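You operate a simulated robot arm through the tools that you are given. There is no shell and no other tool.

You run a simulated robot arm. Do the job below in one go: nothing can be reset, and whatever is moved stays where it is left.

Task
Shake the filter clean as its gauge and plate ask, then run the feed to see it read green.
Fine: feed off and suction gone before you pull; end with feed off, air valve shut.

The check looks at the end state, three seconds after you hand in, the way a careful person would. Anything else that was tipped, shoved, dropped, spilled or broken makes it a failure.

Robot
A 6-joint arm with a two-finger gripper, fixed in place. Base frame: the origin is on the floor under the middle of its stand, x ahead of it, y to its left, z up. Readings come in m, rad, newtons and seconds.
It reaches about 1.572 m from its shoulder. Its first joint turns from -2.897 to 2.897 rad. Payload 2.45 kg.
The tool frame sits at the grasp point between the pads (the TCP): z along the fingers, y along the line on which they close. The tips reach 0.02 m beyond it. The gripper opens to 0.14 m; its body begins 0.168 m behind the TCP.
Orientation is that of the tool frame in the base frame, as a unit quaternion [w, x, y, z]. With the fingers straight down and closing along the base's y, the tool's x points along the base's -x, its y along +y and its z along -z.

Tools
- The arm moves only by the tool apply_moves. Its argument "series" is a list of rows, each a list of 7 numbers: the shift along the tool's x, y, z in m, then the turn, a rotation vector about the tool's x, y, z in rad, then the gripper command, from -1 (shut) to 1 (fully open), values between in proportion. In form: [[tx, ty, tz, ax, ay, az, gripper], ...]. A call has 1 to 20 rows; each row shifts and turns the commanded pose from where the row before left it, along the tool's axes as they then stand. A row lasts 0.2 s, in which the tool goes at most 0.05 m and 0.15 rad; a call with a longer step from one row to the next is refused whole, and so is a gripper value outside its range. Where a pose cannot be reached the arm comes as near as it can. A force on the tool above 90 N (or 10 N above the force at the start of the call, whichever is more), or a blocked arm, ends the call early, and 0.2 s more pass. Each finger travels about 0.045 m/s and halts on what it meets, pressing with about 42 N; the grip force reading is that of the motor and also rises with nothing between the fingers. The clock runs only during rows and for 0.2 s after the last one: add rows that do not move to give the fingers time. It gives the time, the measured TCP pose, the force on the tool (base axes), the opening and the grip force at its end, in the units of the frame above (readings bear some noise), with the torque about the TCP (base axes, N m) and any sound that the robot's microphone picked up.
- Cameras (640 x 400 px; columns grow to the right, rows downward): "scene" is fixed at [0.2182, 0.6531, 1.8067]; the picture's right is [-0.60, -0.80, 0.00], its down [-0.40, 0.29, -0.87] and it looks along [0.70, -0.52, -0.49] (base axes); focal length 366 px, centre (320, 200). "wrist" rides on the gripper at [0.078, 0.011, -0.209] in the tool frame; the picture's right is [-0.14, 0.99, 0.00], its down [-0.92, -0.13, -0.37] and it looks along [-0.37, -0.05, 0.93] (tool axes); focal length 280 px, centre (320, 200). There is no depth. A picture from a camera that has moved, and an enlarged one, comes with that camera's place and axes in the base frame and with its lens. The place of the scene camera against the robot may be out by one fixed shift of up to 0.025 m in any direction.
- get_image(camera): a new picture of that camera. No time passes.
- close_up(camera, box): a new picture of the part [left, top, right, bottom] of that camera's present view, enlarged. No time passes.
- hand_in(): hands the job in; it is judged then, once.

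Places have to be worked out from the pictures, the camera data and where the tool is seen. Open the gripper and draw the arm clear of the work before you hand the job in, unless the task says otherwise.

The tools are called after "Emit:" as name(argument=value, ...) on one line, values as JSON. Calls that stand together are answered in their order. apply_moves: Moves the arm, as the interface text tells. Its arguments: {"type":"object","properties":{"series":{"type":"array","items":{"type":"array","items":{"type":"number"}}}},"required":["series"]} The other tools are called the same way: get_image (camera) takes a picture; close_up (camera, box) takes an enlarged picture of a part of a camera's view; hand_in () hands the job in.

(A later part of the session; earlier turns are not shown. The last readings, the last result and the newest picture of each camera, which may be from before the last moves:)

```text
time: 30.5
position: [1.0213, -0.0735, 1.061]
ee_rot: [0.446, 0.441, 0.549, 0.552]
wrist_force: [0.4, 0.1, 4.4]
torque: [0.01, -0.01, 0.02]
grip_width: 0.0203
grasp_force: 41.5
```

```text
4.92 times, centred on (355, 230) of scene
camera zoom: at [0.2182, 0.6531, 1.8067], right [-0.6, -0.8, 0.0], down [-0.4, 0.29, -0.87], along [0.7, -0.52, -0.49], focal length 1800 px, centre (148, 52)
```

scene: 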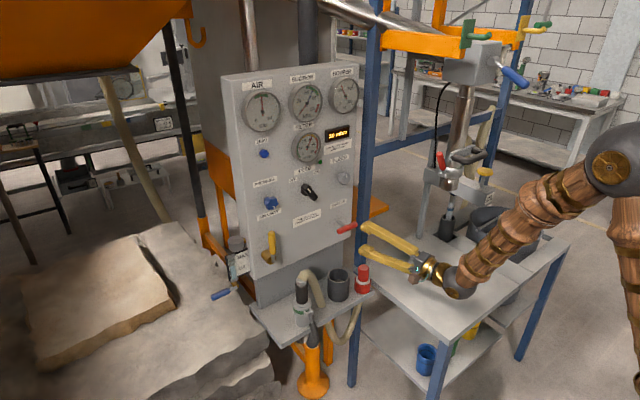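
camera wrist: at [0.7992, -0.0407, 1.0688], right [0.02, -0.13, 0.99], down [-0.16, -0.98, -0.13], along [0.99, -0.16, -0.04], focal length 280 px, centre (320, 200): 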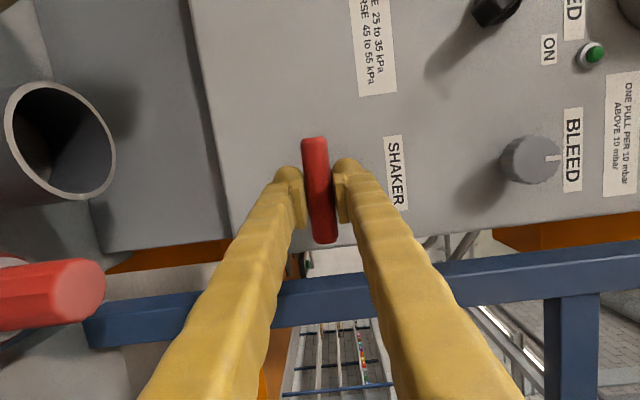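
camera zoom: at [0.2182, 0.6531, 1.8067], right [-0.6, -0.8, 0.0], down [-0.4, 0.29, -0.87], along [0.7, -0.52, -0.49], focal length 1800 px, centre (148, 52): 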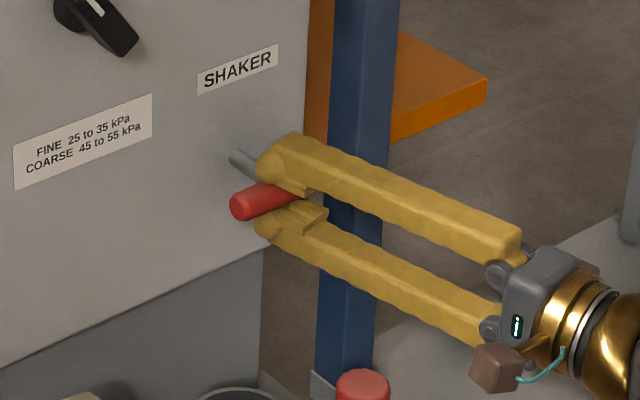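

The grip is firm (41 N on 0.020 m). I pull straight out along -x in small steps and read the force and sound.

Emit:
apply_moves(series=[[0.0021, 0.0001, -0.0098, 0, 0, 0, -1], [0.0021, 0.0001, -0.0098, 0, 0, 0, -1], [0.0021, 0.0001, -0.0098, 0, 0, 0, -1], [0, 0, 0, 0, 0, 0, -1]])

Emit:
close_up(camera="scene", box=[280, 120, 420, 270])

```text
time: 31.5
position: [0.9916, -0.0727, 1.0584]
ee_rot: [0.445, 0.441, 0.549, 0.552]
wrist_force: [-0.2, -20.5, 1.3]
torque: [0.05, 0.01, -0.18]
grip_width: 0.0199
grasp_force: 44.8
```

```text
2.67 times, centred on (350, 195) of scene
camera zoom: at [0.2182, 0.6531, 1.8067], right [-0.6, -0.8, 0.0], down [-0.4, 0.29, -0.87], along [0.7, -0.52, -0.49], focal length 975 px, centre (240, 213)
```

zoom: 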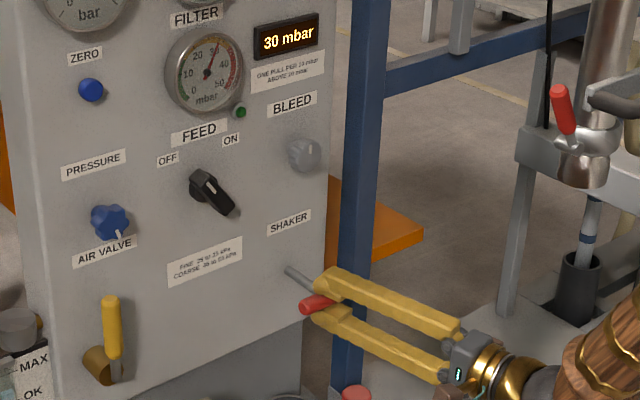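

The handle came out 3 cm with the gripper and little pull force, and there is no sound yet. I keep pulling to find the end of its travel.

Emit:
apply_moves(series=[[0.0021, 0.0001, -0.0098, 0, 0, 0, -1], [0.0021, 0.0001, -0.0098, 0, 0, 0, -1], [0, 0, 0, 0, 0, 0, -1]])

Emit:
close_up(camera="scene", box=[280, 120, 420, 270])

```text
time: 32.3
position: [0.9737, -0.0732, 1.0592]
ee_rot: [0.445, 0.441, 0.55, 0.553]
wrist_force: [32.0, 3.2, -8.2]
torque: [-0.06, 0.03, -0.31]
grip_width: 0.0204
grasp_force: 44.9
```

```text
2.67 times, centred on (350, 195) of scene
camera zoom: at [0.2182, 0.6531, 1.8067], right [-0.6, -0.8, 0.0], down [-0.4, 0.29, -0.87], along [0.7, -0.52, -0.49], focal length 975 px, centre (240, 213)
```

zoom: 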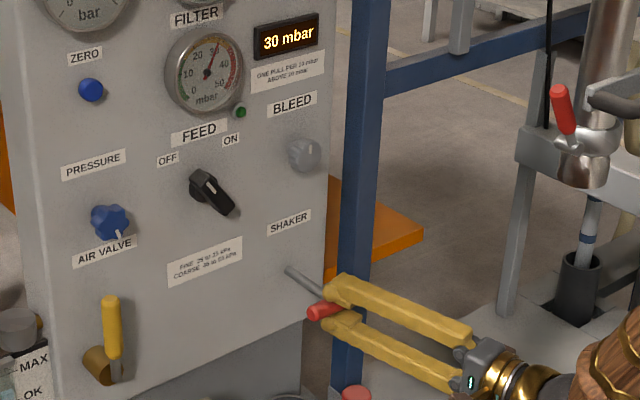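

At 4.8 cm the handle resists with 32 N, probably near its end stop. I pull a few millimetres more to confirm the stop.

Emit:
apply_moves(series=[[0.0008, 0, -0.0039, 0, 0, 0, -1], [0, 0, 0, 0, 0, 0, -1]])

Emit:
close_up(camera="scene", box=[300, 200, 400, 260])

```text
time: 32.9
position: [0.9703, -0.0726, 1.0591]
ee_rot: [0.446, 0.441, 0.549, 0.552]
wrist_force: [30.7, 1.8, -10.8]
torque: [0.16, 0.1, 0.25]
grip_width: 0.0206
grasp_force: 44.8
```

```text
6.40 times, centred on (350, 230) of scene
camera zoom: at [0.2182, 0.6531, 1.8067], right [-0.6, -0.8, 0.0], down [-0.4, 0.29, -0.87], along [0.7, -0.52, -0.49], focal length 2340 px, centre (128, 8)
```

zoom: 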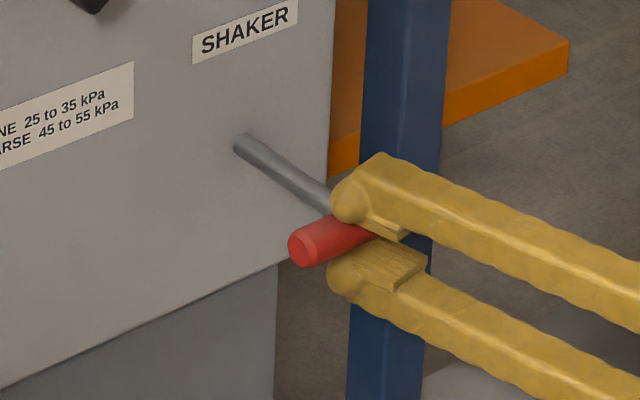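

The force stayed at about 31 N while the tool moved 3 mm, so either it slipped slightly at a stop or that is the drag. I check the wrist view.

Emit:
get_image(camera="wrist")

Emit:
close_up(camera="scene", box=[285, 75, 365, 175])

```text
taken
camera wrist: at [0.7471, -0.0406, 1.069], right [0.02, -0.13, 0.99], down [-0.16, -0.98, -0.13], along [0.99, -0.16, -0.04], focal length 280 px, centre (320, 200)
```

wrist: 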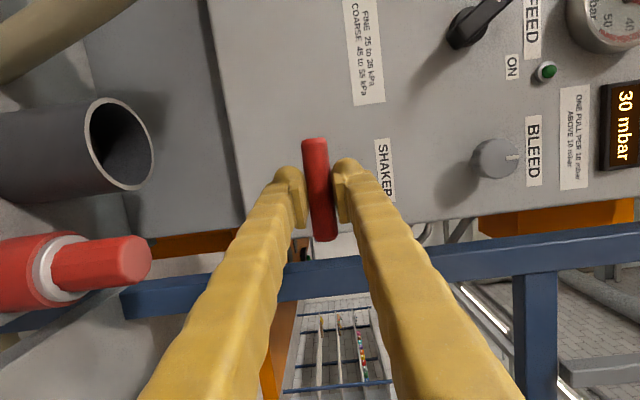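

```text
4.00 times, centred on (325, 125) of scene
camera zoom: at [0.2182, 0.6531, 1.8067], right [-0.6, -0.8, 0.0], down [-0.4, 0.29, -0.87], along [0.7, -0.52, -0.49], focal length 1462 px, centre (300, 500)
```

zoom: 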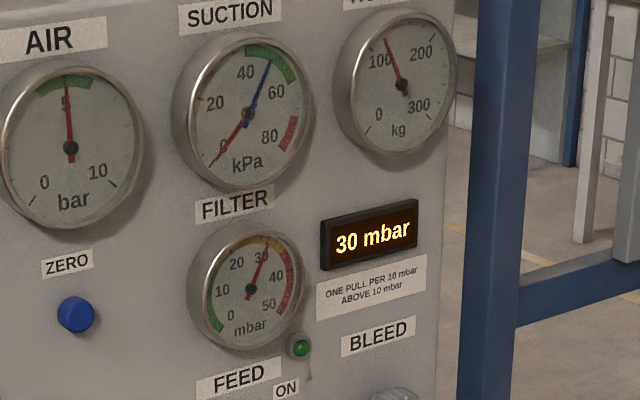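

The bar slipped only about 3 mm in the grip, so the handle hit its full-out stop at about 4.8 cm: one pull. I push it back home along +x.

Emit:
apply_moves(series=[[-0.0021, -0.0001, 0.0098, 0, 0, 0, -1], [-0.0021, -0.0001, 0.0098, 0, 0, 0, -1], [-0.0021, -0.0001, 0.0098, 0, 0, 0, -1], [-0.0021, -0.0001, 0.0098, 0, 0, 0, -1], [-0.0017, 0, 0.0078, 0, 0, 0, -1], [0, 0, 0, 0, 0, 0, -1]])

Emit:
close_up(camera="scene", box=[300, 200, 400, 260])

Emit:
get_image(camera="wrist")

```text
time: 34.3
position: [1.0159, -0.073, 1.0602]
ee_rot: [0.446, 0.441, 0.549, 0.552]
wrist_force: [-15.1, -20.3, -11.4]
torque: [0.05, 0.12, -0.33]
grip_width: 0.0203
grasp_force: 45.2
```

```text
6.40 times, centred on (350, 230) of scene
camera zoom: at [0.2182, 0.6531, 1.8067], right [-0.6, -0.8, 0.0], down [-0.4, 0.29, -0.87], along [0.7, -0.52, -0.49], focal length 2340 px, centre (128, 8)
```

zoom: 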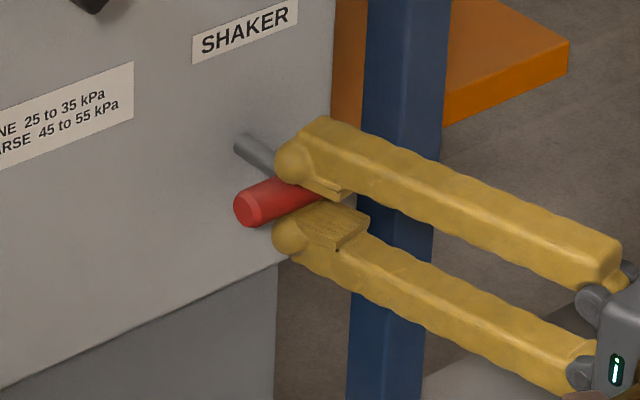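

```text
taken
camera wrist: at [0.7935, -0.0402, 1.0692], right [0.02, -0.13, 0.99], down [-0.16, -0.98, -0.13], along [0.99, -0.16, -0.04], focal length 280 px, centre (320, 200)
```

wrist: 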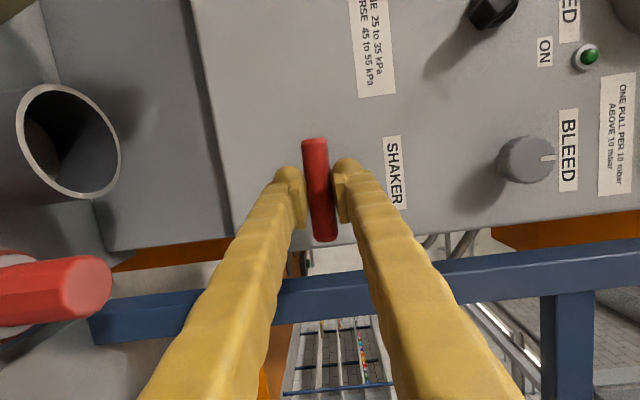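

The handle is nearly home. I press it in a few millimetres more to be sure it seats.

Emit:
apply_moves(series=[[-0.0009, 0, 0.0043, 0, 0, 0, -1], [0, 0, 0, 0, 0, 0, -1]])

Emit:
close_up(camera="scene", box=[300, 200, 400, 260])

```text
time: 34.9
position: [1.0188, -0.0708, 1.0601]
ee_rot: [0.445, 0.441, 0.549, 0.553]
wrist_force: [-32.2, 0.9, -8.9]
torque: [-0.05, 0.09, 0.52]
grip_width: 0.0204
grasp_force: 44.9
```

```text
6.40 times, centred on (350, 230) of scene
camera zoom: at [0.2182, 0.6531, 1.8067], right [-0.6, -0.8, 0.0], down [-0.4, 0.29, -0.87], along [0.7, -0.52, -0.49], focal length 2340 px, centre (128, 8)
```

zoom: 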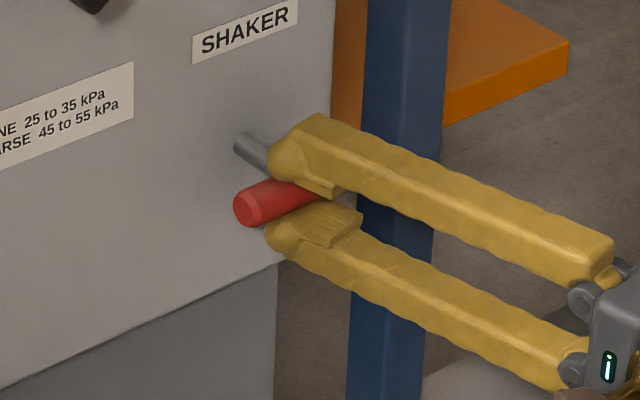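

The handle is seated: the fingers slid at 32 N while the bar stayed put. Now I make the second pull to the full-out stop.

Emit:
apply_moves(series=[[0.0021, 0.0001, -0.0098, 0, 0, 0, -1], [0.0021, 0.0001, -0.0098, 0, 0, 0, -1], [0.0021, 0.0001, -0.0098, 0, 0, 0, -1], [0.0021, 0.0001, -0.0098, 0, 0, 0, -1], [0.0021, 0.0001, -0.0098, 0, 0, 0, -1], [0.0006, 0, -0.0029, 0, 0, 0, -1], [0, 0, 0, 0, 0, 0, -1]])

Emit:
close_up(camera="scene", box=[300, 200, 400, 260])

Emit:
get_image(camera="wrist")

```text
time: 36.5
position: [0.9671, -0.0764, 1.0596]
ee_rot: [0.445, 0.442, 0.55, 0.551]
wrist_force: [24.4, -7.4, -26.4]
torque: [0.24, 0.25, 0.04]
grip_width: 0.0203
grasp_force: 45.0
```

```text
6.40 times, centred on (350, 230) of scene
camera zoom: at [0.2182, 0.6531, 1.8067], right [-0.6, -0.8, 0.0], down [-0.4, 0.29, -0.87], along [0.7, -0.52, -0.49], focal length 2340 px, centre (128, 8)
```

zoom: 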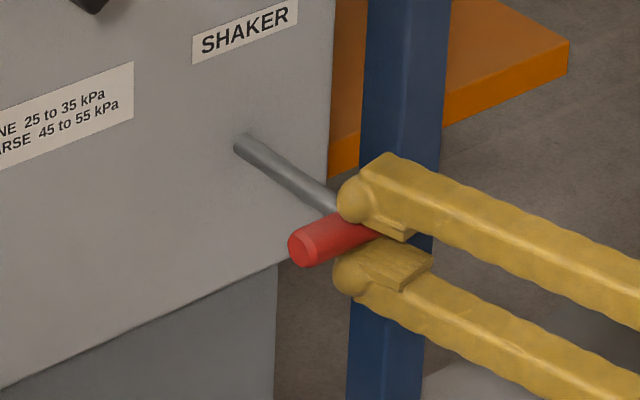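

```text
taken
camera wrist: at [0.7454, -0.0426, 1.0693], right [0.02, -0.13, 0.99], down [-0.17, -0.98, -0.13], along [0.99, -0.16, -0.04], focal length 280 px, centre (320, 200)
```

wrist: 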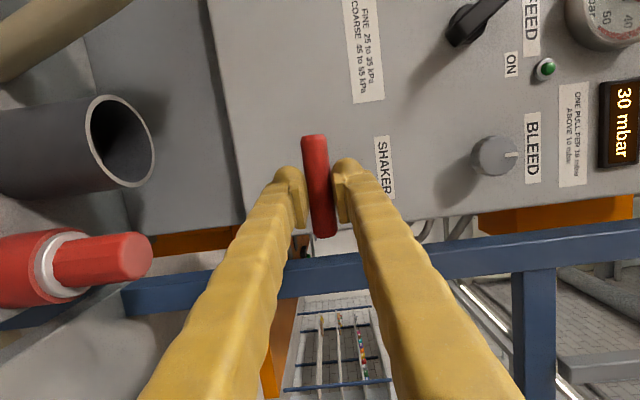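

The bar is at the same full-out position as before, so the second pull is complete. I push it home again.

Emit:
apply_moves(series=[[-0.0021, -0.0001, 0.0098, 0, 0, 0, -1], [-0.0021, -0.0001, 0.0098, 0, 0, 0, -1], [-0.0021, -0.0001, 0.0098, 0, 0, 0, -1], [-0.0021, -0.0001, 0.0098, 0, 0, 0, -1], [-0.0021, 0, 0.0098, 0, 0, 0, -1], [-0.0006, 0, 0.0027, 0, 0, 0, -1], [0, 0, 0, 0, 0, 0, -1]])

Emit:
close_up(camera="scene", box=[300, 200, 400, 260])

```text
time: 38.1
position: [1.0207, -0.0688, 1.0604]
ee_rot: [0.445, 0.44, 0.55, 0.553]
wrist_force: [-30.5, 10.5, -15.4]
torque: [-0.16, 0.15, 0.58]
grip_width: 0.0204
grasp_force: 44.8
```

```text
6.40 times, centred on (350, 230) of scene
camera zoom: at [0.2182, 0.6531, 1.8067], right [-0.6, -0.8, 0.0], down [-0.4, 0.29, -0.87], along [0.7, -0.52, -0.49], focal length 2340 px, centre (128, 8)
```

zoom: 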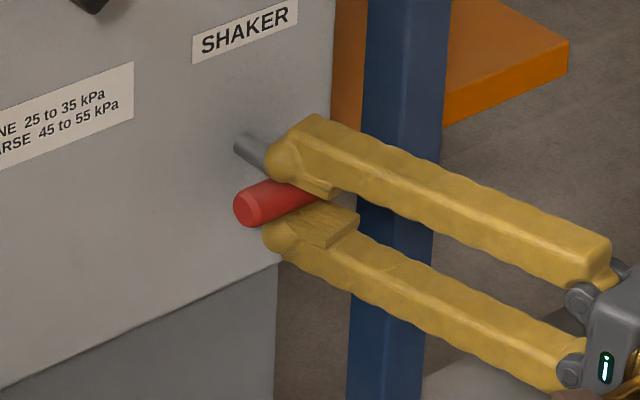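

The handle is seated at home, with two full pulls done. I open the fingers and back straight out.

Emit:
apply_moves(series=[[0, 0, 0, 0, 0, 0, -0.5], [0, 0, 0, 0, 0, 0, 0.0], [0, 0, 0, 0, 0, 0, 0.0], [0, 0, 0, 0, 0, 0, 0.0], [0.0064, 0.0003, -0.0293, 0, 0, 0, 0.0], [0.0064, 0.0003, -0.0293, 0, 0, 0, 0.0], [0.0064, 0.0003, -0.0293, 0, 0, 0, 0.0], [0, 0, 0, 0, 0, 0, 0.0]])

Emit:
get_image(camera="wrist")

Emit:
get_image(camera="scene")

```text
time: 39.9
position: [0.9305, -0.0718, 1.061]
ee_rot: [0.446, 0.44, 0.55, 0.552]
wrist_force: [-0.6, -0.2, 0.3]
torque: [0.0, -0.01, -0.02]
grip_width: 0.0701
grasp_force: 0.0
```

```text
taken
camera wrist: at [0.7075, -0.0391, 1.0697], right [0.02, -0.13, 0.99], down [-0.16, -0.98, -0.13], along [0.99, -0.16, -0.04], focal length 280 px, centre (320, 200)
```

wrist: 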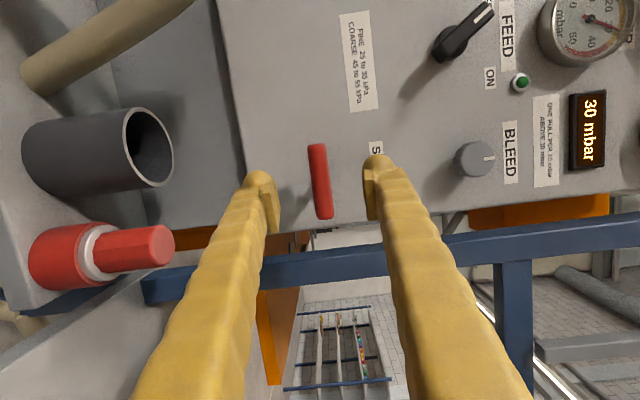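

```text
taken
```

scene: 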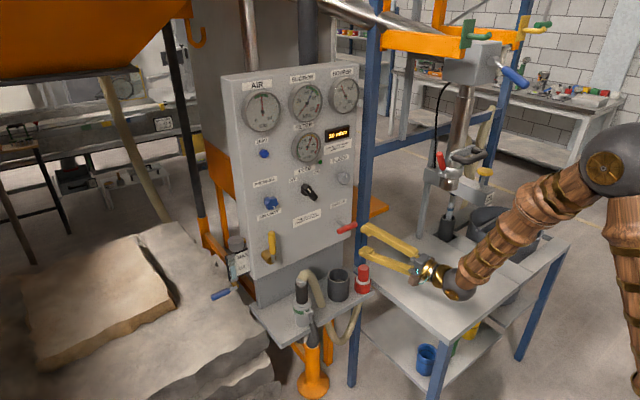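

The handle is home and everything else is undisturbed. I go back up to the feed switch, in front of it with the fingers matched to its OFF angle.

Emit:
apply_moves(series=[[0, 0, 0, 0, 0, 0.1366, 0.0], [0, 0, 0, 0, 0, 0.1366, 0.0], [0, 0, 0, 0, 0, 0.1366, 0.0], [0, 0, 0, 0, 0, 0.1366, 0.0], [0, 0, 0, 0, 0, 0.1366, 0.0], [0, 0, 0, 0, 0, 0.1366, 0.0], [0, 0, 0, 0, 0, 0.1366, 0.0], [0.0444, -0.002, 0.0062, 0, 0, 0, 0.0], [0.0444, -0.002, 0.0062, 0, 0, 0, 0.0], [0.0444, -0.002, 0.0062, 0, 0, 0, 0.0], [0.0444, -0.002, 0.0062, 0, 0, 0, 0.0], [0.0443, -0.0019, 0.0062, 0, 0, 0, 0.0], [0, 0, 0, 0, 0, 0, 0.0]])

Emit:
get_image(camera="wrist")

```text
time: 42.7
position: [0.9283, 0.0672, 1.2392]
ee_rot: [0.142, 0.645, 0.285, 0.695]
wrist_force: [-0.4, -0.1, 0.1]
torque: [0.01, 0.03, 0.0]
grip_width: 0.0699
grasp_force: 0.0
```

```text
taken
camera wrist: at [0.7154, 0.0575, 1.3063], right [0.19, -0.87, 0.46], down [-0.26, -0.5, -0.83], along [0.95, 0.03, -0.32], focal length 280 px, centre (320, 200)
```

wrist: 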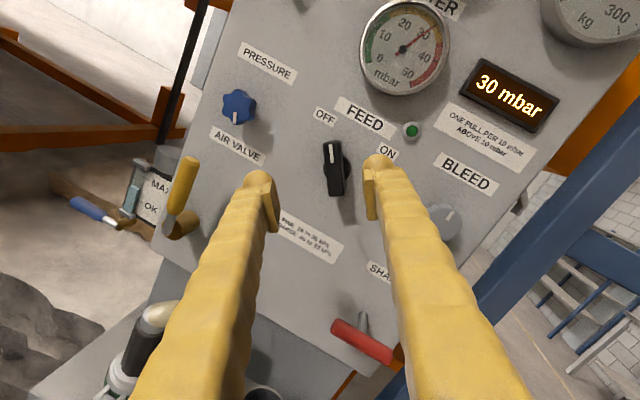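

Aligned again. I move in, grip the bar, and turn it clockwise about 69° to ON.

Emit:
apply_moves(series=[[-0.0047, 0.0052, 0.0327, 0, 0, 0, 0.0], [-0.0047, 0.0052, 0.0327, 0, 0, 0, 0.0], [-0.0047, 0.0052, 0.0327, 0, 0, 0, 0.0], [0, 0, 0, 0, 0, 0, -0.4], [0, 0, 0, 0, 0, 0, -0.8], [0, 0, 0, 0, 0, 0, -0.8], [0, 0, 0, 0, 0, 0, -0.8]])

Emit:
get_image(camera="wrist")

```text
time: 44.3
position: [1.0311, 0.0668, 1.2319]
ee_rot: [0.141, 0.644, 0.285, 0.695]
wrist_force: [7.8, -12.8, 6.6]
torque: [0.07, 0.01, -0.16]
grip_width: 0.0198
grasp_force: 27.2
```

```text
taken
camera wrist: at [0.8188, 0.058, 1.3011], right [0.18, -0.87, 0.46], down [-0.26, -0.49, -0.83], along [0.95, 0.03, -0.32], focal length 280 px, centre (320, 200)
```

wrist: 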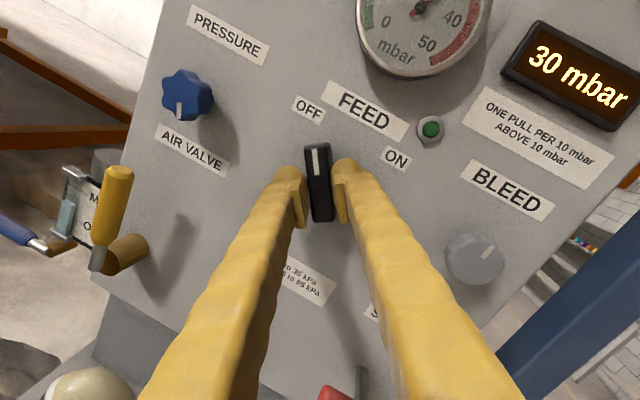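

The TCP sits about 5 mm low on the bar, which would load it while turning. I open, correct by the measured error and regrip before turning.

Emit:
apply_moves(series=[[0, 0, 0, 0, 0, 0, -0.4], [0, 0, 0, 0, 0, 0, -0.3], [0.0053, 0.002, -0.0017, 0, 0, 0, -0.3], [0, 0, 0, 0, 0, 0, -0.3], [0, 0, 0, 0, 0, 0, -0.3]])

```text
time: 45.5
position: [1.0296, 0.0684, 1.2369]
ee_rot: [0.141, 0.645, 0.285, 0.695]
wrist_force: [-0.4, -0.2, 0.4]
torque: [-0.02, 0.01, 0.01]
grip_width: 0.0492
grasp_force: 0.1
```

Now the TCP is at (1.0296, 0.0684, 1.2369), on the axis. I grip and turn clockwise to ON.

Emit:
apply_moves(series=[[0, 0, 0, 0, 0, 0, -0.7], [0, 0, 0, 0, 0, 0, -0.9], [0, 0, 0, 0, 0, 0, -0.9], [0, 0, 0, 0, 0, 0.1, -0.9], [0, 0, 0, 0, 0, 0.1, -0.9], [0, 0, 0, 0, 0, 0.1, -0.9], [0, 0, 0, 0, 0, 0.1, -0.9], [0, 0, 0, 0, 0, 0.1, -0.9], [0, 0, 0, 0, 0, 0.1, -0.9], [0, 0, 0, 0, 0, 0.1, -0.9], [0, 0, 0, 0, 0, 0.1, -0.9], [0, 0, 0, 0, 0, 0.1, -0.9], [0, 0, 0, 0, 0, 0.1, -0.9], [0, 0, 0, 0, 0, 0.1, -0.9], [0, 0, 0, 0, 0, 0.1, -0.9], [0, 0, 0, 0, 0, 0, -0.9]])

Emit:
get_image(camera="wrist")

Emit:
close_up(camera="scene", box=[250, 70, 380, 210])

```text
time: 48.9
position: [1.0299, 0.0665, 1.2376]
ee_rot: [-0.276, 0.693, -0.13, 0.653]
wrist_force: [8.4, -70.0, -24.7]
torque: [-0.3, 0.47, -0.78]
grip_width: 0.0194
grasp_force: 44.6
```

```text
taken
camera wrist: at [0.8343, -0.0287, 1.2959], right [0.16, -0.73, -0.66], down [-0.49, 0.53, -0.7], along [0.86, 0.43, -0.27], focal length 280 px, centre (320, 200)
```

wrist: 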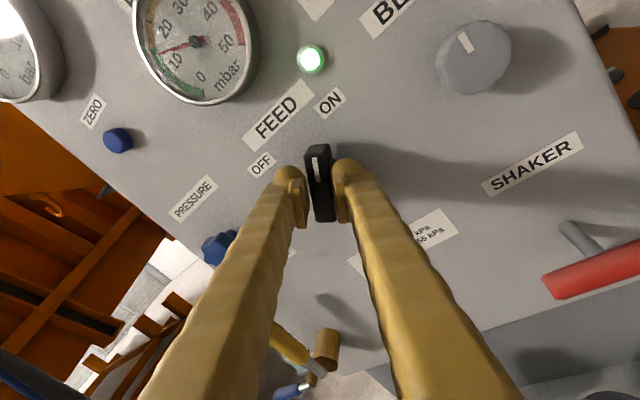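

```text
2.86 times, centred on (315, 140) of scene
camera zoom: at [0.2182, 0.6531, 1.8067], right [-0.6, -0.8, 0.0], down [-0.4, 0.29, -0.87], along [0.7, -0.52, -0.49], focal length 1045 px, centre (334, 371)
```

zoom: 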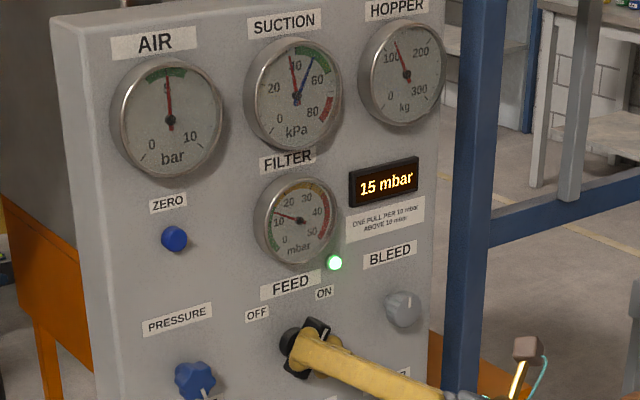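

The feed runs: the light is green, suction is climbing back and the filter reading is falling (15 mbar and still moving). I release the load on the switch and let the gauge settle.

Emit:
apply_moves(series=[[0, 0, 0, 0, 0, 0, -0.5], [0, 0, 0, 0, 0, 0, -0.3], [0, 0, 0, 0, 0, 0, -0.3], [0, 0, 0, 0, 0, 0, -0.3], [0, 0, 0, 0, 0, 0, -0.3], [0, 0, 0, 0, 0, 0, -0.3], [0, 0, 0, 0, 0, 0, -0.3]])

Emit:
close_up(camera="scene", box=[250, 70, 380, 210])

Emit:
get_image(camera="wrist")

```text
time: 50.5
position: [1.0285, 0.0696, 1.2399]
ee_rot: [-0.276, 0.692, -0.128, 0.654]
wrist_force: [-1.1, 0.4, -0.7]
torque: [-0.02, 0.0, 0.01]
grip_width: 0.0488
grasp_force: 0.0
```

```text
2.86 times, centred on (315, 140) of scene
camera zoom: at [0.2182, 0.6531, 1.8067], right [-0.6, -0.8, 0.0], down [-0.4, 0.29, -0.87], along [0.7, -0.52, -0.49], focal length 1045 px, centre (334, 371)
```

zoom: 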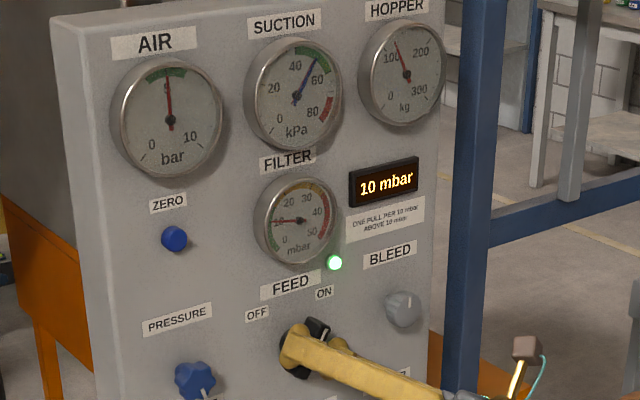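

```text
taken
camera wrist: at [0.8337, -0.0261, 1.2975], right [0.16, -0.73, -0.66], down [-0.49, 0.52, -0.7], along [0.86, 0.44, -0.27], focal length 280 px, centre (320, 200)
```

wrist: 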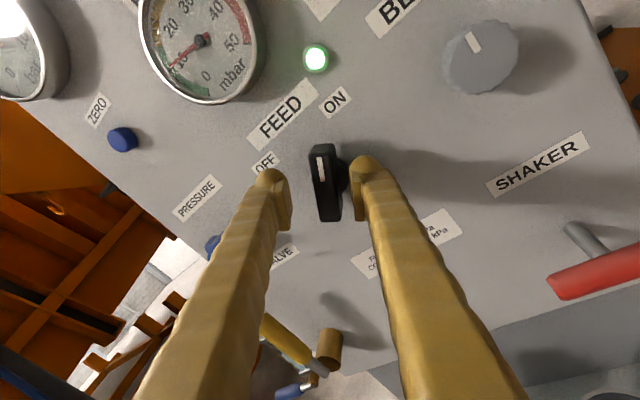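

The filter now shows 10 mbar with suction back at about 50 kPa. I wait a little longer and zoom in on the gauge.

Emit:
apply_moves(series=[[0, 0, 0, 0, 0, 0, -0.3], [0, 0, 0, 0, 0, 0, -0.3], [0, 0, 0, 0, 0, 0, -0.3], [0, 0, 0, 0, 0, 0, -0.3], [0, 0, 0, 0, 0, 0, -0.3], [0, 0, 0, 0, 0, 0, -0.3], [0, 0, 0, 0, 0, 0, -0.3], [0, 0, 0, 0, 0, 0, -0.3]])

Emit:
close_up(camera="scene", box=[288, 125, 358, 169])

Emit:
close_up(camera="scene", box=[285, 75, 365, 125])

```text
time: 52.3
position: [1.0282, 0.0694, 1.2397]
ee_rot: [-0.277, 0.692, -0.128, 0.654]
wrist_force: [-0.4, 0.6, 0.2]
torque: [0.04, -0.02, 0.02]
grip_width: 0.0491
grasp_force: 0.0
```

```text
9.09 times, centred on (323, 147) of scene
camera zoom: at [0.2182, 0.6531, 1.8067], right [-0.6, -0.8, 0.0], down [-0.4, 0.29, -0.87], along [0.7, -0.52, -0.49], focal length 3324 px, centre (293, 682)
```

zoom: 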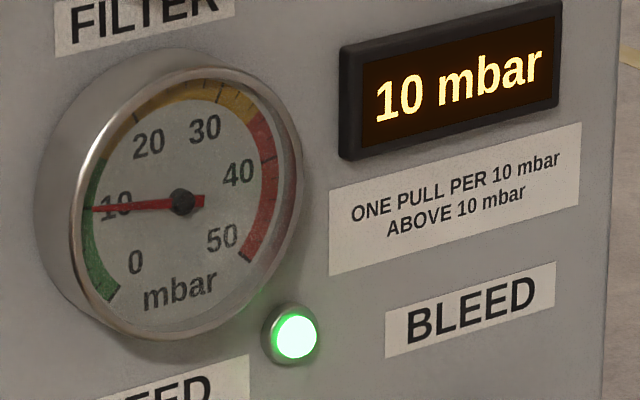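

```text
8.00 times, centred on (325, 100) of scene
camera zoom: at [0.2182, 0.6531, 1.8067], right [-0.6, -0.8, 0.0], down [-0.4, 0.29, -0.87], along [0.7, -0.52, -0.49], focal length 2925 px, centre (280, 1000)
```

zoom: 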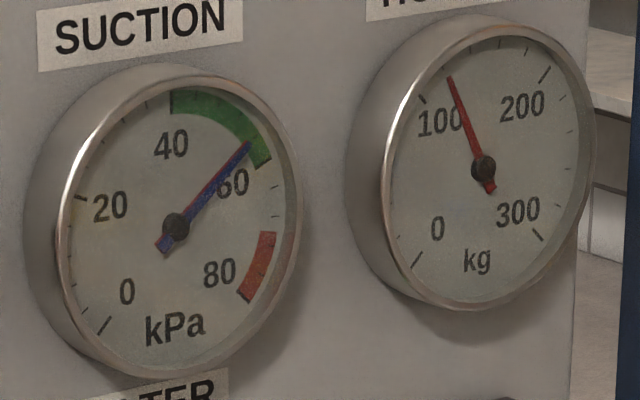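

The filter reads 10 mbar, well inside the green, with the feed running. I centre the fingers on the knob axis, grip, and turn the feed back to OFF.

Emit:
apply_moves(series=[[-0.0027, 0.0035, -0.0003, 0, 0, 0, -0.3], [0, 0, 0, 0, 0, 0, -0.7], [0, 0, 0, 0, 0, 0, -0.9], [0, 0, 0, 0, 0, 0, -0.9], [0, 0, 0, 0, 0, -0.1, -0.9], [0, 0, 0, 0, 0, -0.1, -0.9], [0, 0, 0, 0, 0, -0.1, -0.9], [0, 0, 0, 0, 0, -0.1, -0.9], [0, 0, 0, 0, 0, -0.1, -0.9], [0, 0, 0, 0, 0, -0.1, -0.9], [0, 0, 0, 0, 0, -0.1, -0.9], [0, 0, 0, 0, 0, -0.1, -0.9], [0, 0, 0, 0, 0, -0.1, -0.9], [0, 0, 0, 0, 0, -0.1, -0.9], [0, 0, 0, 0, 0, -0.1, -0.9], [0, 0, 0, 0, 0, -0.1, -0.9], [0, 0, 0, 0, 0, 0, -0.9]])

Emit:
get_image(camera="wrist")

Emit:
close_up(camera="scene", box=[250, 70, 380, 210])

```text
time: 55.9
position: [1.029, 0.069, 1.2363]
ee_rot: [0.141, 0.644, 0.285, 0.696]
wrist_force: [-3.8, 4.1, -5.1]
torque: [0.37, -0.03, 0.07]
grip_width: 0.0194
grasp_force: 44.0
```

```text
taken
camera wrist: at [0.815, 0.0594, 1.3041], right [0.19, -0.87, 0.46], down [-0.26, -0.5, -0.83], along [0.95, 0.03, -0.32], focal length 280 px, centre (320, 200)
```

wrist: 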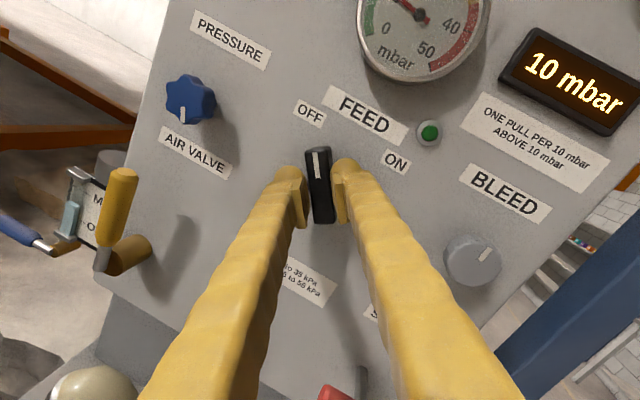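

```text
2.86 times, centred on (315, 140) of scene
camera zoom: at [0.2182, 0.6531, 1.8067], right [-0.6, -0.8, 0.0], down [-0.4, 0.29, -0.87], along [0.7, -0.52, -0.49], focal length 1045 px, centre (334, 371)
```

zoom: 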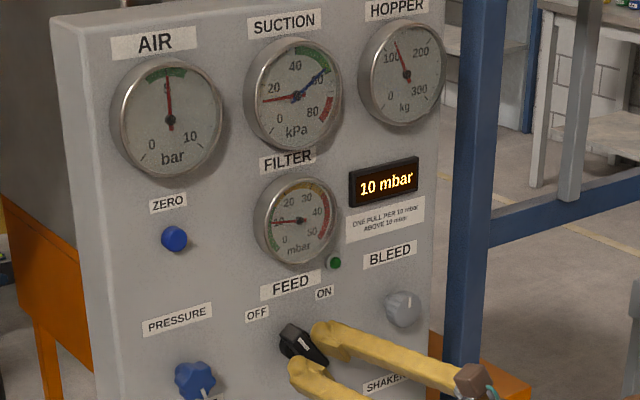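

Feed is OFF again with low load, and the filter display holds 10 mbar. I release, back off 10 cm and study the air-valve lever.

Emit:
apply_moves(series=[[0, 0, 0, 0, 0, 0, -0.5], [0, 0, 0, 0, 0, 0, -0.1], [0, 0, 0, 0, 0, 0, 0.0], [0, 0, 0, 0, 0, 0, 0.0], [0.0043, -0.0058, -0.0325, 0, 0, 0, 0.0], [0.0043, -0.0058, -0.0325, 0, 0, 0, 0.0], [0.0043, -0.0058, -0.0325, 0, 0, 0, 0.0], [0.0043, -0.0058, -0.0325, 0, 0, 0, 0.0], [0, 0, 0, 0, 0, 0, 0.0]])

Emit:
get_image(camera="wrist")

Emit:
close_up(camera="wrist", box=[140, 120, 260, 260])

Emit:
close_up(camera="scene", box=[240, 190, 320, 270])

```text
time: 57.9
position: [0.8932, 0.0667, 1.2332]
ee_rot: [0.142, 0.644, 0.285, 0.696]
wrist_force: [-0.3, 0.6, 0.5]
torque: [0.03, -0.03, 0.01]
grip_width: 0.0701
grasp_force: 0.1
```

```text
taken
camera wrist: at [0.6795, 0.0582, 1.3024], right [0.19, -0.87, 0.46], down [-0.26, -0.5, -0.83], along [0.95, 0.03, -0.32], focal length 280 px, centre (320, 200)
```

wrist: 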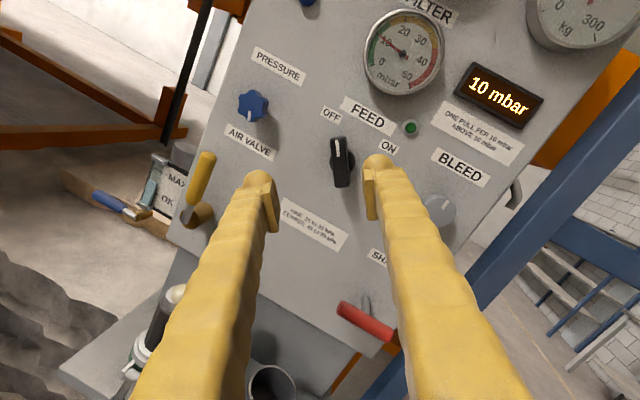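

```text
2.86 times, centred on (200, 190) of wrist
camera zoom: at [0.6795, 0.0582, 1.3024], right [0.19, -0.87, 0.46], down [-0.26, -0.5, -0.83], along [0.95, 0.03, -0.32], focal length 801 px, centre (663, 229)
```

zoom: 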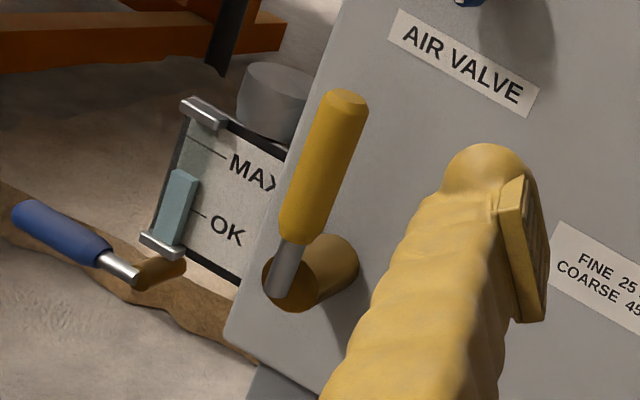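

```text
5.00 times, centred on (280, 230) of scene
camera zoom: at [0.2182, 0.6531, 1.8067], right [-0.6, -0.8, 0.0], down [-0.4, 0.29, -0.87], along [0.7, -0.52, -0.49], focal length 1828 px, centre (520, 50)
```

zoom: 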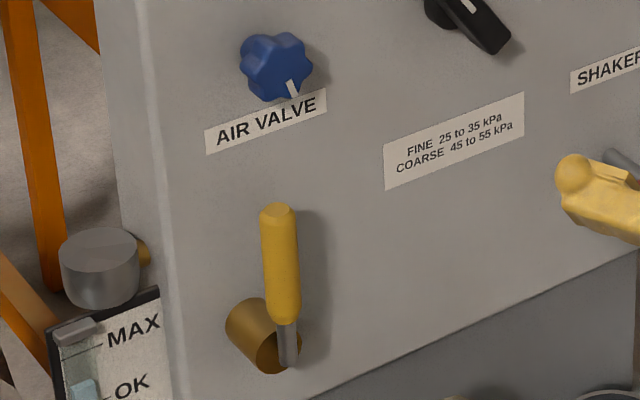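

The lever pivots at about (y=0.227, z=1.053), points up, and its yellow grip runs from z=1.08 to 1.167 at x≈1.024. I yaw left to 25°, roll the fingers to close sideways, and move to in front of the grip.

Emit:
apply_moves(series=[[0, 0, 0, 0.0905, 0.0643, 0.0009, 0.0], [0, 0, 0, 0.0905, 0.0643, 0.0009, 0.0], [0, 0, 0, 0, 0, 0.1236, 0.0], [0, 0, 0, 0, 0, 0.1236, 0.0], [0, 0, 0, 0, 0, 0.1236, 0.0], [0, 0, 0, 0, 0, 0.1236, 0.0], [0, 0, 0, 0, 0, 0.1236, 0.0], [-0.019, -0.0271, 0.0175, 0, 0, 0, -0.1], [-0.019, -0.0271, 0.0175, 0, 0, 0, -0.2], [-0.019, -0.0271, 0.0175, 0, 0, 0, -0.2], [-0.019, -0.0271, 0.0175, 0, 0, 0, -0.2], [-0.019, -0.0271, 0.0175, 0, 0, 0, -0.2], [0, 0, 0, 0, 0, 0, -0.2]])

Emit:
get_image(camera="wrist")

Emit:
get_image(camera="scene")

```text
time: 60.7
position: [0.9175, 0.2271, 1.1421]
ee_rot: [-0.154, 0.688, 0.152, 0.693]
wrist_force: [0.1, -0.4, -0.7]
torque: [0.01, 0.01, 0.01]
grip_width: 0.0563
grasp_force: 0.1
```

```text
taken
camera wrist: at [0.7313, 0.1295, 1.2178], right [0.42, -0.9, -0.14], down [-0.38, -0.04, -0.92], along [0.82, 0.44, -0.36], focal length 280 px, centre (320, 200)
```

wrist: 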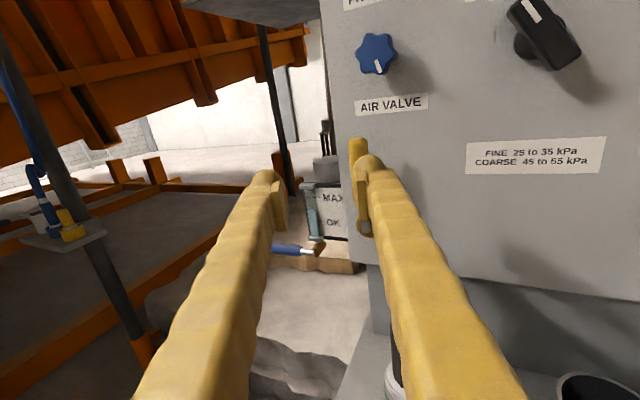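

```text
taken
```

scene: 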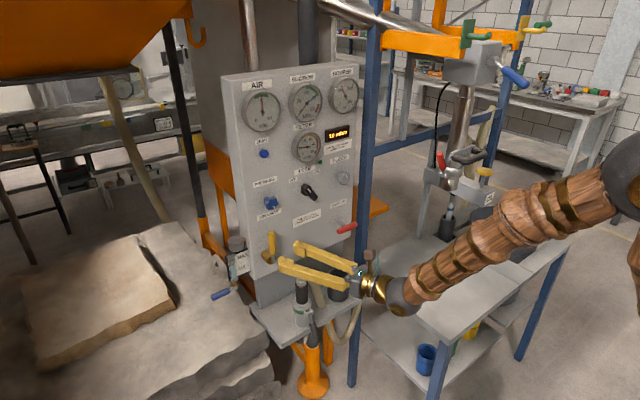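

The lever is at y≈0.229 and would be hit by the right finger if I approached along +x, so I first shift right to put it on the tool axis.

Emit:
apply_moves(series=[[-0.0015, 0.0216, -0.0018, 0, 0, 0, 0.0], [-0.0014, 0.0215, -0.0019, 0, 0, 0, 0.0], [0, 0, 0, 0, 0, 0, 0.0]])

Emit:
get_image(camera="wrist")

Emit:
close_up(camera="wrist", box=[240, 110, 400, 260])

```text
time: 61.5
position: [0.9334, 0.1871, 1.1394]
ee_rot: [-0.154, 0.688, 0.152, 0.692]
wrist_force: [1.5, -0.3, 0.4]
torque: [0.02, -0.02, -0.01]
grip_width: 0.0699
grasp_force: 0.0
```

```text
taken
camera wrist: at [0.7465, 0.0878, 1.2152], right [0.42, -0.9, -0.14], down [-0.38, -0.04, -0.92], along [0.82, 0.44, -0.36], focal length 280 px, centre (320, 200)
```

wrist: 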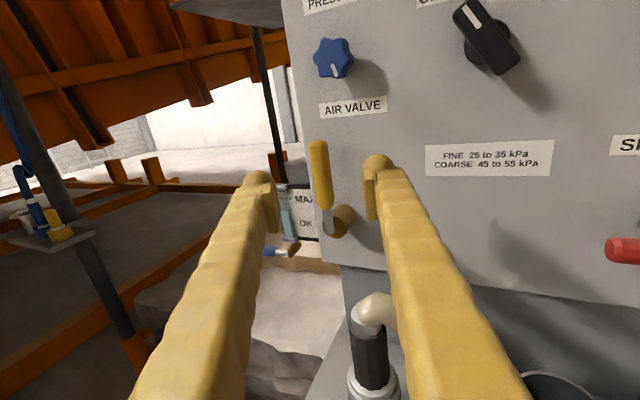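

```text
2.67 times, centred on (320, 185) of wrist
camera zoom: at [0.7465, 0.0878, 1.2152], right [0.42, -0.9, -0.14], down [-0.38, -0.04, -0.92], along [0.82, 0.44, -0.36], focal length 748 px, centre (320, 240)
```

zoom: 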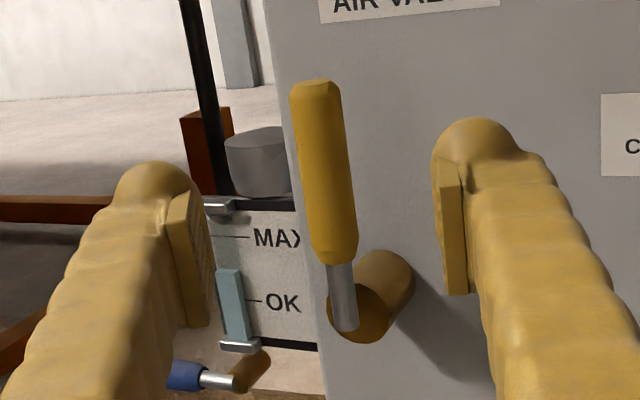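

The lever is centred between the fingers. I advance 9 cm along the tool axis around the grip and close on it.

Emit:
apply_moves(series=[[0, 0, 0.03, 0, 0, 0, 0.0], [0, 0, 0.03, 0, 0, 0, 0.0], [0, 0, 0.029, 0, 0, 0, 0.0], [0, 0, 0, 0, 0, 0, 0.0]])

Emit:
get_image(camera="wrist")

Emit:
close_up(camera="scene", box=[220, 190, 350, 290])

```text
time: 62.5
position: [1.0157, 0.2251, 1.14]
ee_rot: [-0.153, 0.688, 0.151, 0.693]
wrist_force: [0.7, -0.1, 0.1]
torque: [-0.03, -0.02, -0.01]
grip_width: 0.0699
grasp_force: 0.0
```

```text
taken
camera wrist: at [0.8285, 0.1265, 1.2164], right [0.42, -0.9, -0.14], down [-0.38, -0.04, -0.92], along [0.82, 0.44, -0.36], focal length 280 px, centre (320, 200)
```

wrist: 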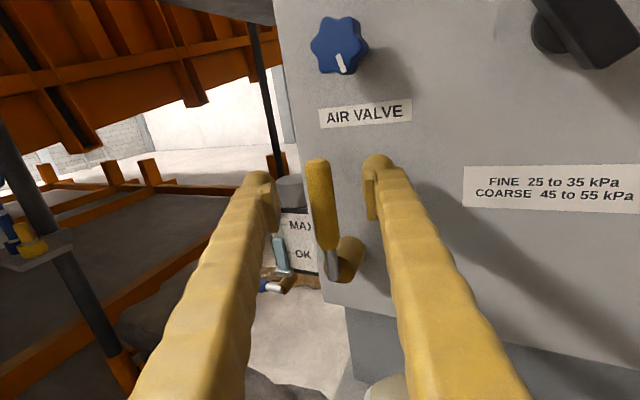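

```text
4.00 times, centred on (285, 240) of scene
camera zoom: at [0.2182, 0.6531, 1.8067], right [-0.6, -0.8, 0.0], down [-0.4, 0.29, -0.87], along [0.7, -0.52, -0.49], focal length 1462 px, centre (460, 40)
```

zoom: 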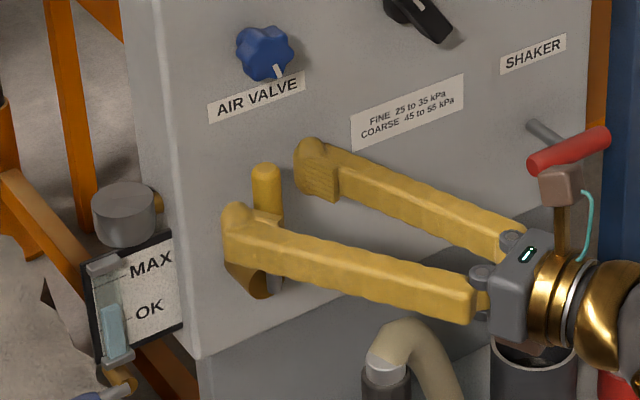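

The fingers straddle the grip. I narrow them to a loose cage (about 3 cm) and try a small clockwise nudge (lever top to the right), watching the force.

Emit:
apply_moves(series=[[0, 0, 0, 0, 0, 0, -0.3], [0, 0, 0, 0, 0, 0, -0.6], [0, 0, 0, 0, 0, 0, -0.6], [-0.0003, 0.0069, -0.0032, 0, 0, 0.0873, -0.6], [0, 0, 0, 0, 0, 0, -0.6]])

Emit:
close_up(camera="scene", box=[220, 60, 380, 280])

Emit:
get_image(camera="wrist")

```text
time: 63.7
position: [1.0157, 0.2175, 1.1393]
ee_rot: [-0.186, 0.694, 0.122, 0.685]
wrist_force: [-3.1, 1.5, -0.1]
torque: [-0.03, -0.03, 0.03]
grip_width: 0.0295
grasp_force: 0.6
```

```text
1.82 times, centred on (300, 170) of scene
camera zoom: at [0.2182, 0.6531, 1.8067], right [-0.6, -0.8, 0.0], down [-0.4, 0.29, -0.87], along [0.7, -0.52, -0.49], focal length 665 px, centre (356, 254)
```

zoom: 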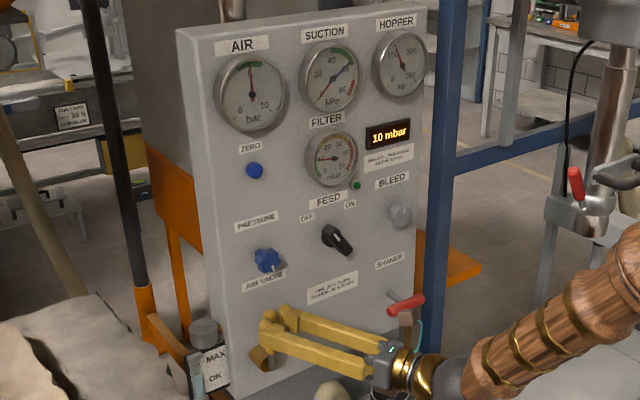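

```text
taken
camera wrist: at [0.8315, 0.1131, 1.2142], right [0.41, -0.88, -0.23], down [-0.42, 0.04, -0.91], along [0.81, 0.47, -0.35], focal length 280 px, centre (320, 200)
```

wrist: 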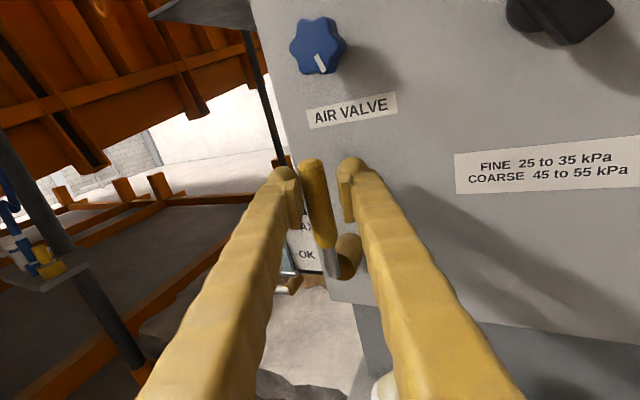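

The lever now just touches the left finger with little force. I nudge another 10° clockwise and see whether it follows.

Emit:
apply_moves(series=[[-0.0004, 0.0069, -0.0032, 0, 0, 0.0873, -0.6], [-0.0004, 0.0069, -0.0032, 0, 0, 0.0873, -0.6], [0, 0, 0, 0, 0, 0, -0.6]])

Emit:
get_image(camera="wrist")

Emit:
close_up(camera="scene", box=[220, 190, 350, 290])

```text
time: 64.5
position: [1.014, 0.2018, 1.1367]
ee_rot: [-0.244, 0.702, 0.061, 0.667]
wrist_force: [-3.8, 0.7, 1.4]
torque: [0.04, -0.09, 0.08]
grip_width: 0.03
grasp_force: 1.2
```

```text
taken
camera wrist: at [0.8359, 0.0855, 1.2076], right [0.39, -0.83, -0.39], down [-0.48, 0.18, -0.86], along [0.78, 0.52, -0.33], focal length 280 px, centre (320, 200)
```

wrist: 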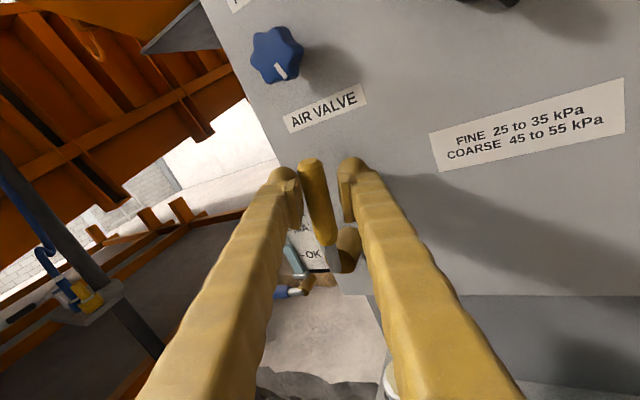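

```text
4.00 times, centred on (285, 240) of scene
camera zoom: at [0.2182, 0.6531, 1.8067], right [-0.6, -0.8, 0.0], down [-0.4, 0.29, -0.87], along [0.7, -0.52, -0.49], focal length 1462 px, centre (460, 40)
```

zoom: 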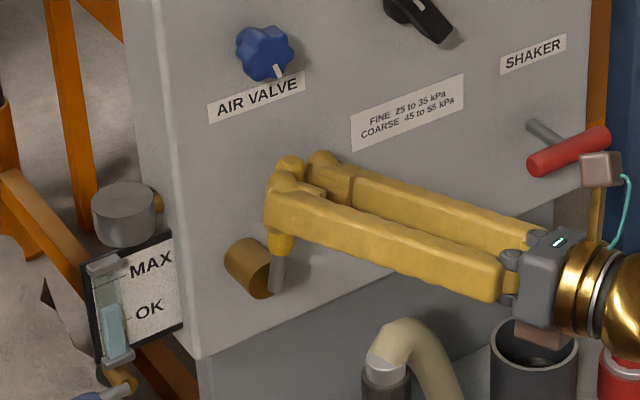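

The lever follows clockwise with almost no resistance. I continue along the arc to about 55° and check.

Emit:
apply_moves(series=[[-0.0005, 0.007, -0.0031, 0, 0, 0.0873, -0.6], [-0.0005, 0.007, -0.003, 0, 0, 0.0873, -0.6], [-0.0006, 0.0071, -0.0029, 0, 0, 0.0873, -0.6], [-0.0006, 0.0071, -0.0027, 0, 0, 0.0873, -0.6], [-0.0007, 0.0072, -0.0026, 0, 0, 0.0873, -0.6], [-0.0007, 0.0072, -0.0024, 0, 0, 0.0873, -0.6], [-0.0007, 0.0073, -0.0022, 0, 0, 0.0873, -0.6], [-0.0007, 0.0074, -0.002, 0, 0, 0.0873, -0.6], [0, 0, 0, 0, 0, 0, -0.6]])

Emit:
get_image(camera="wrist")

Emit:
close_up(camera="scene", box=[220, 60, 380, 290])

```text
time: 66.5
position: [1.0141, 0.1538, 1.1008]
ee_rot: [-0.456, 0.68, -0.184, 0.543]
wrist_force: [-0.8, -0.6, 0.8]
torque: [0.02, -0.08, 0.0]
grip_width: 0.0285
grasp_force: 0.0
```

```text
taken
camera wrist: at [0.8531, 0.0014, 1.1353], right [0.2, -0.41, -0.89], down [-0.68, 0.6, -0.42], along [0.7, 0.69, -0.16], focal length 280 px, centre (320, 200)
```

wrist: 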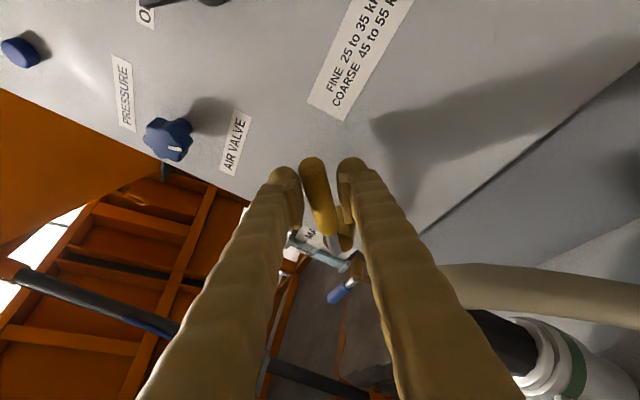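

```text
1.74 times, centred on (300, 175) of scene
camera zoom: at [0.2182, 0.6531, 1.8067], right [-0.6, -0.8, 0.0], down [-0.4, 0.29, -0.87], along [0.7, -0.52, -0.49], focal length 636 px, centre (355, 244)
```

zoom: 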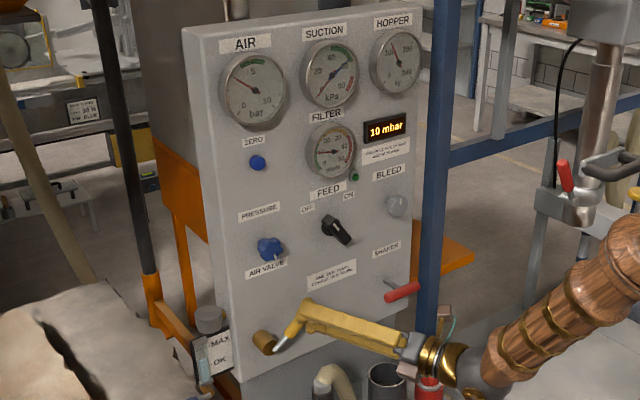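

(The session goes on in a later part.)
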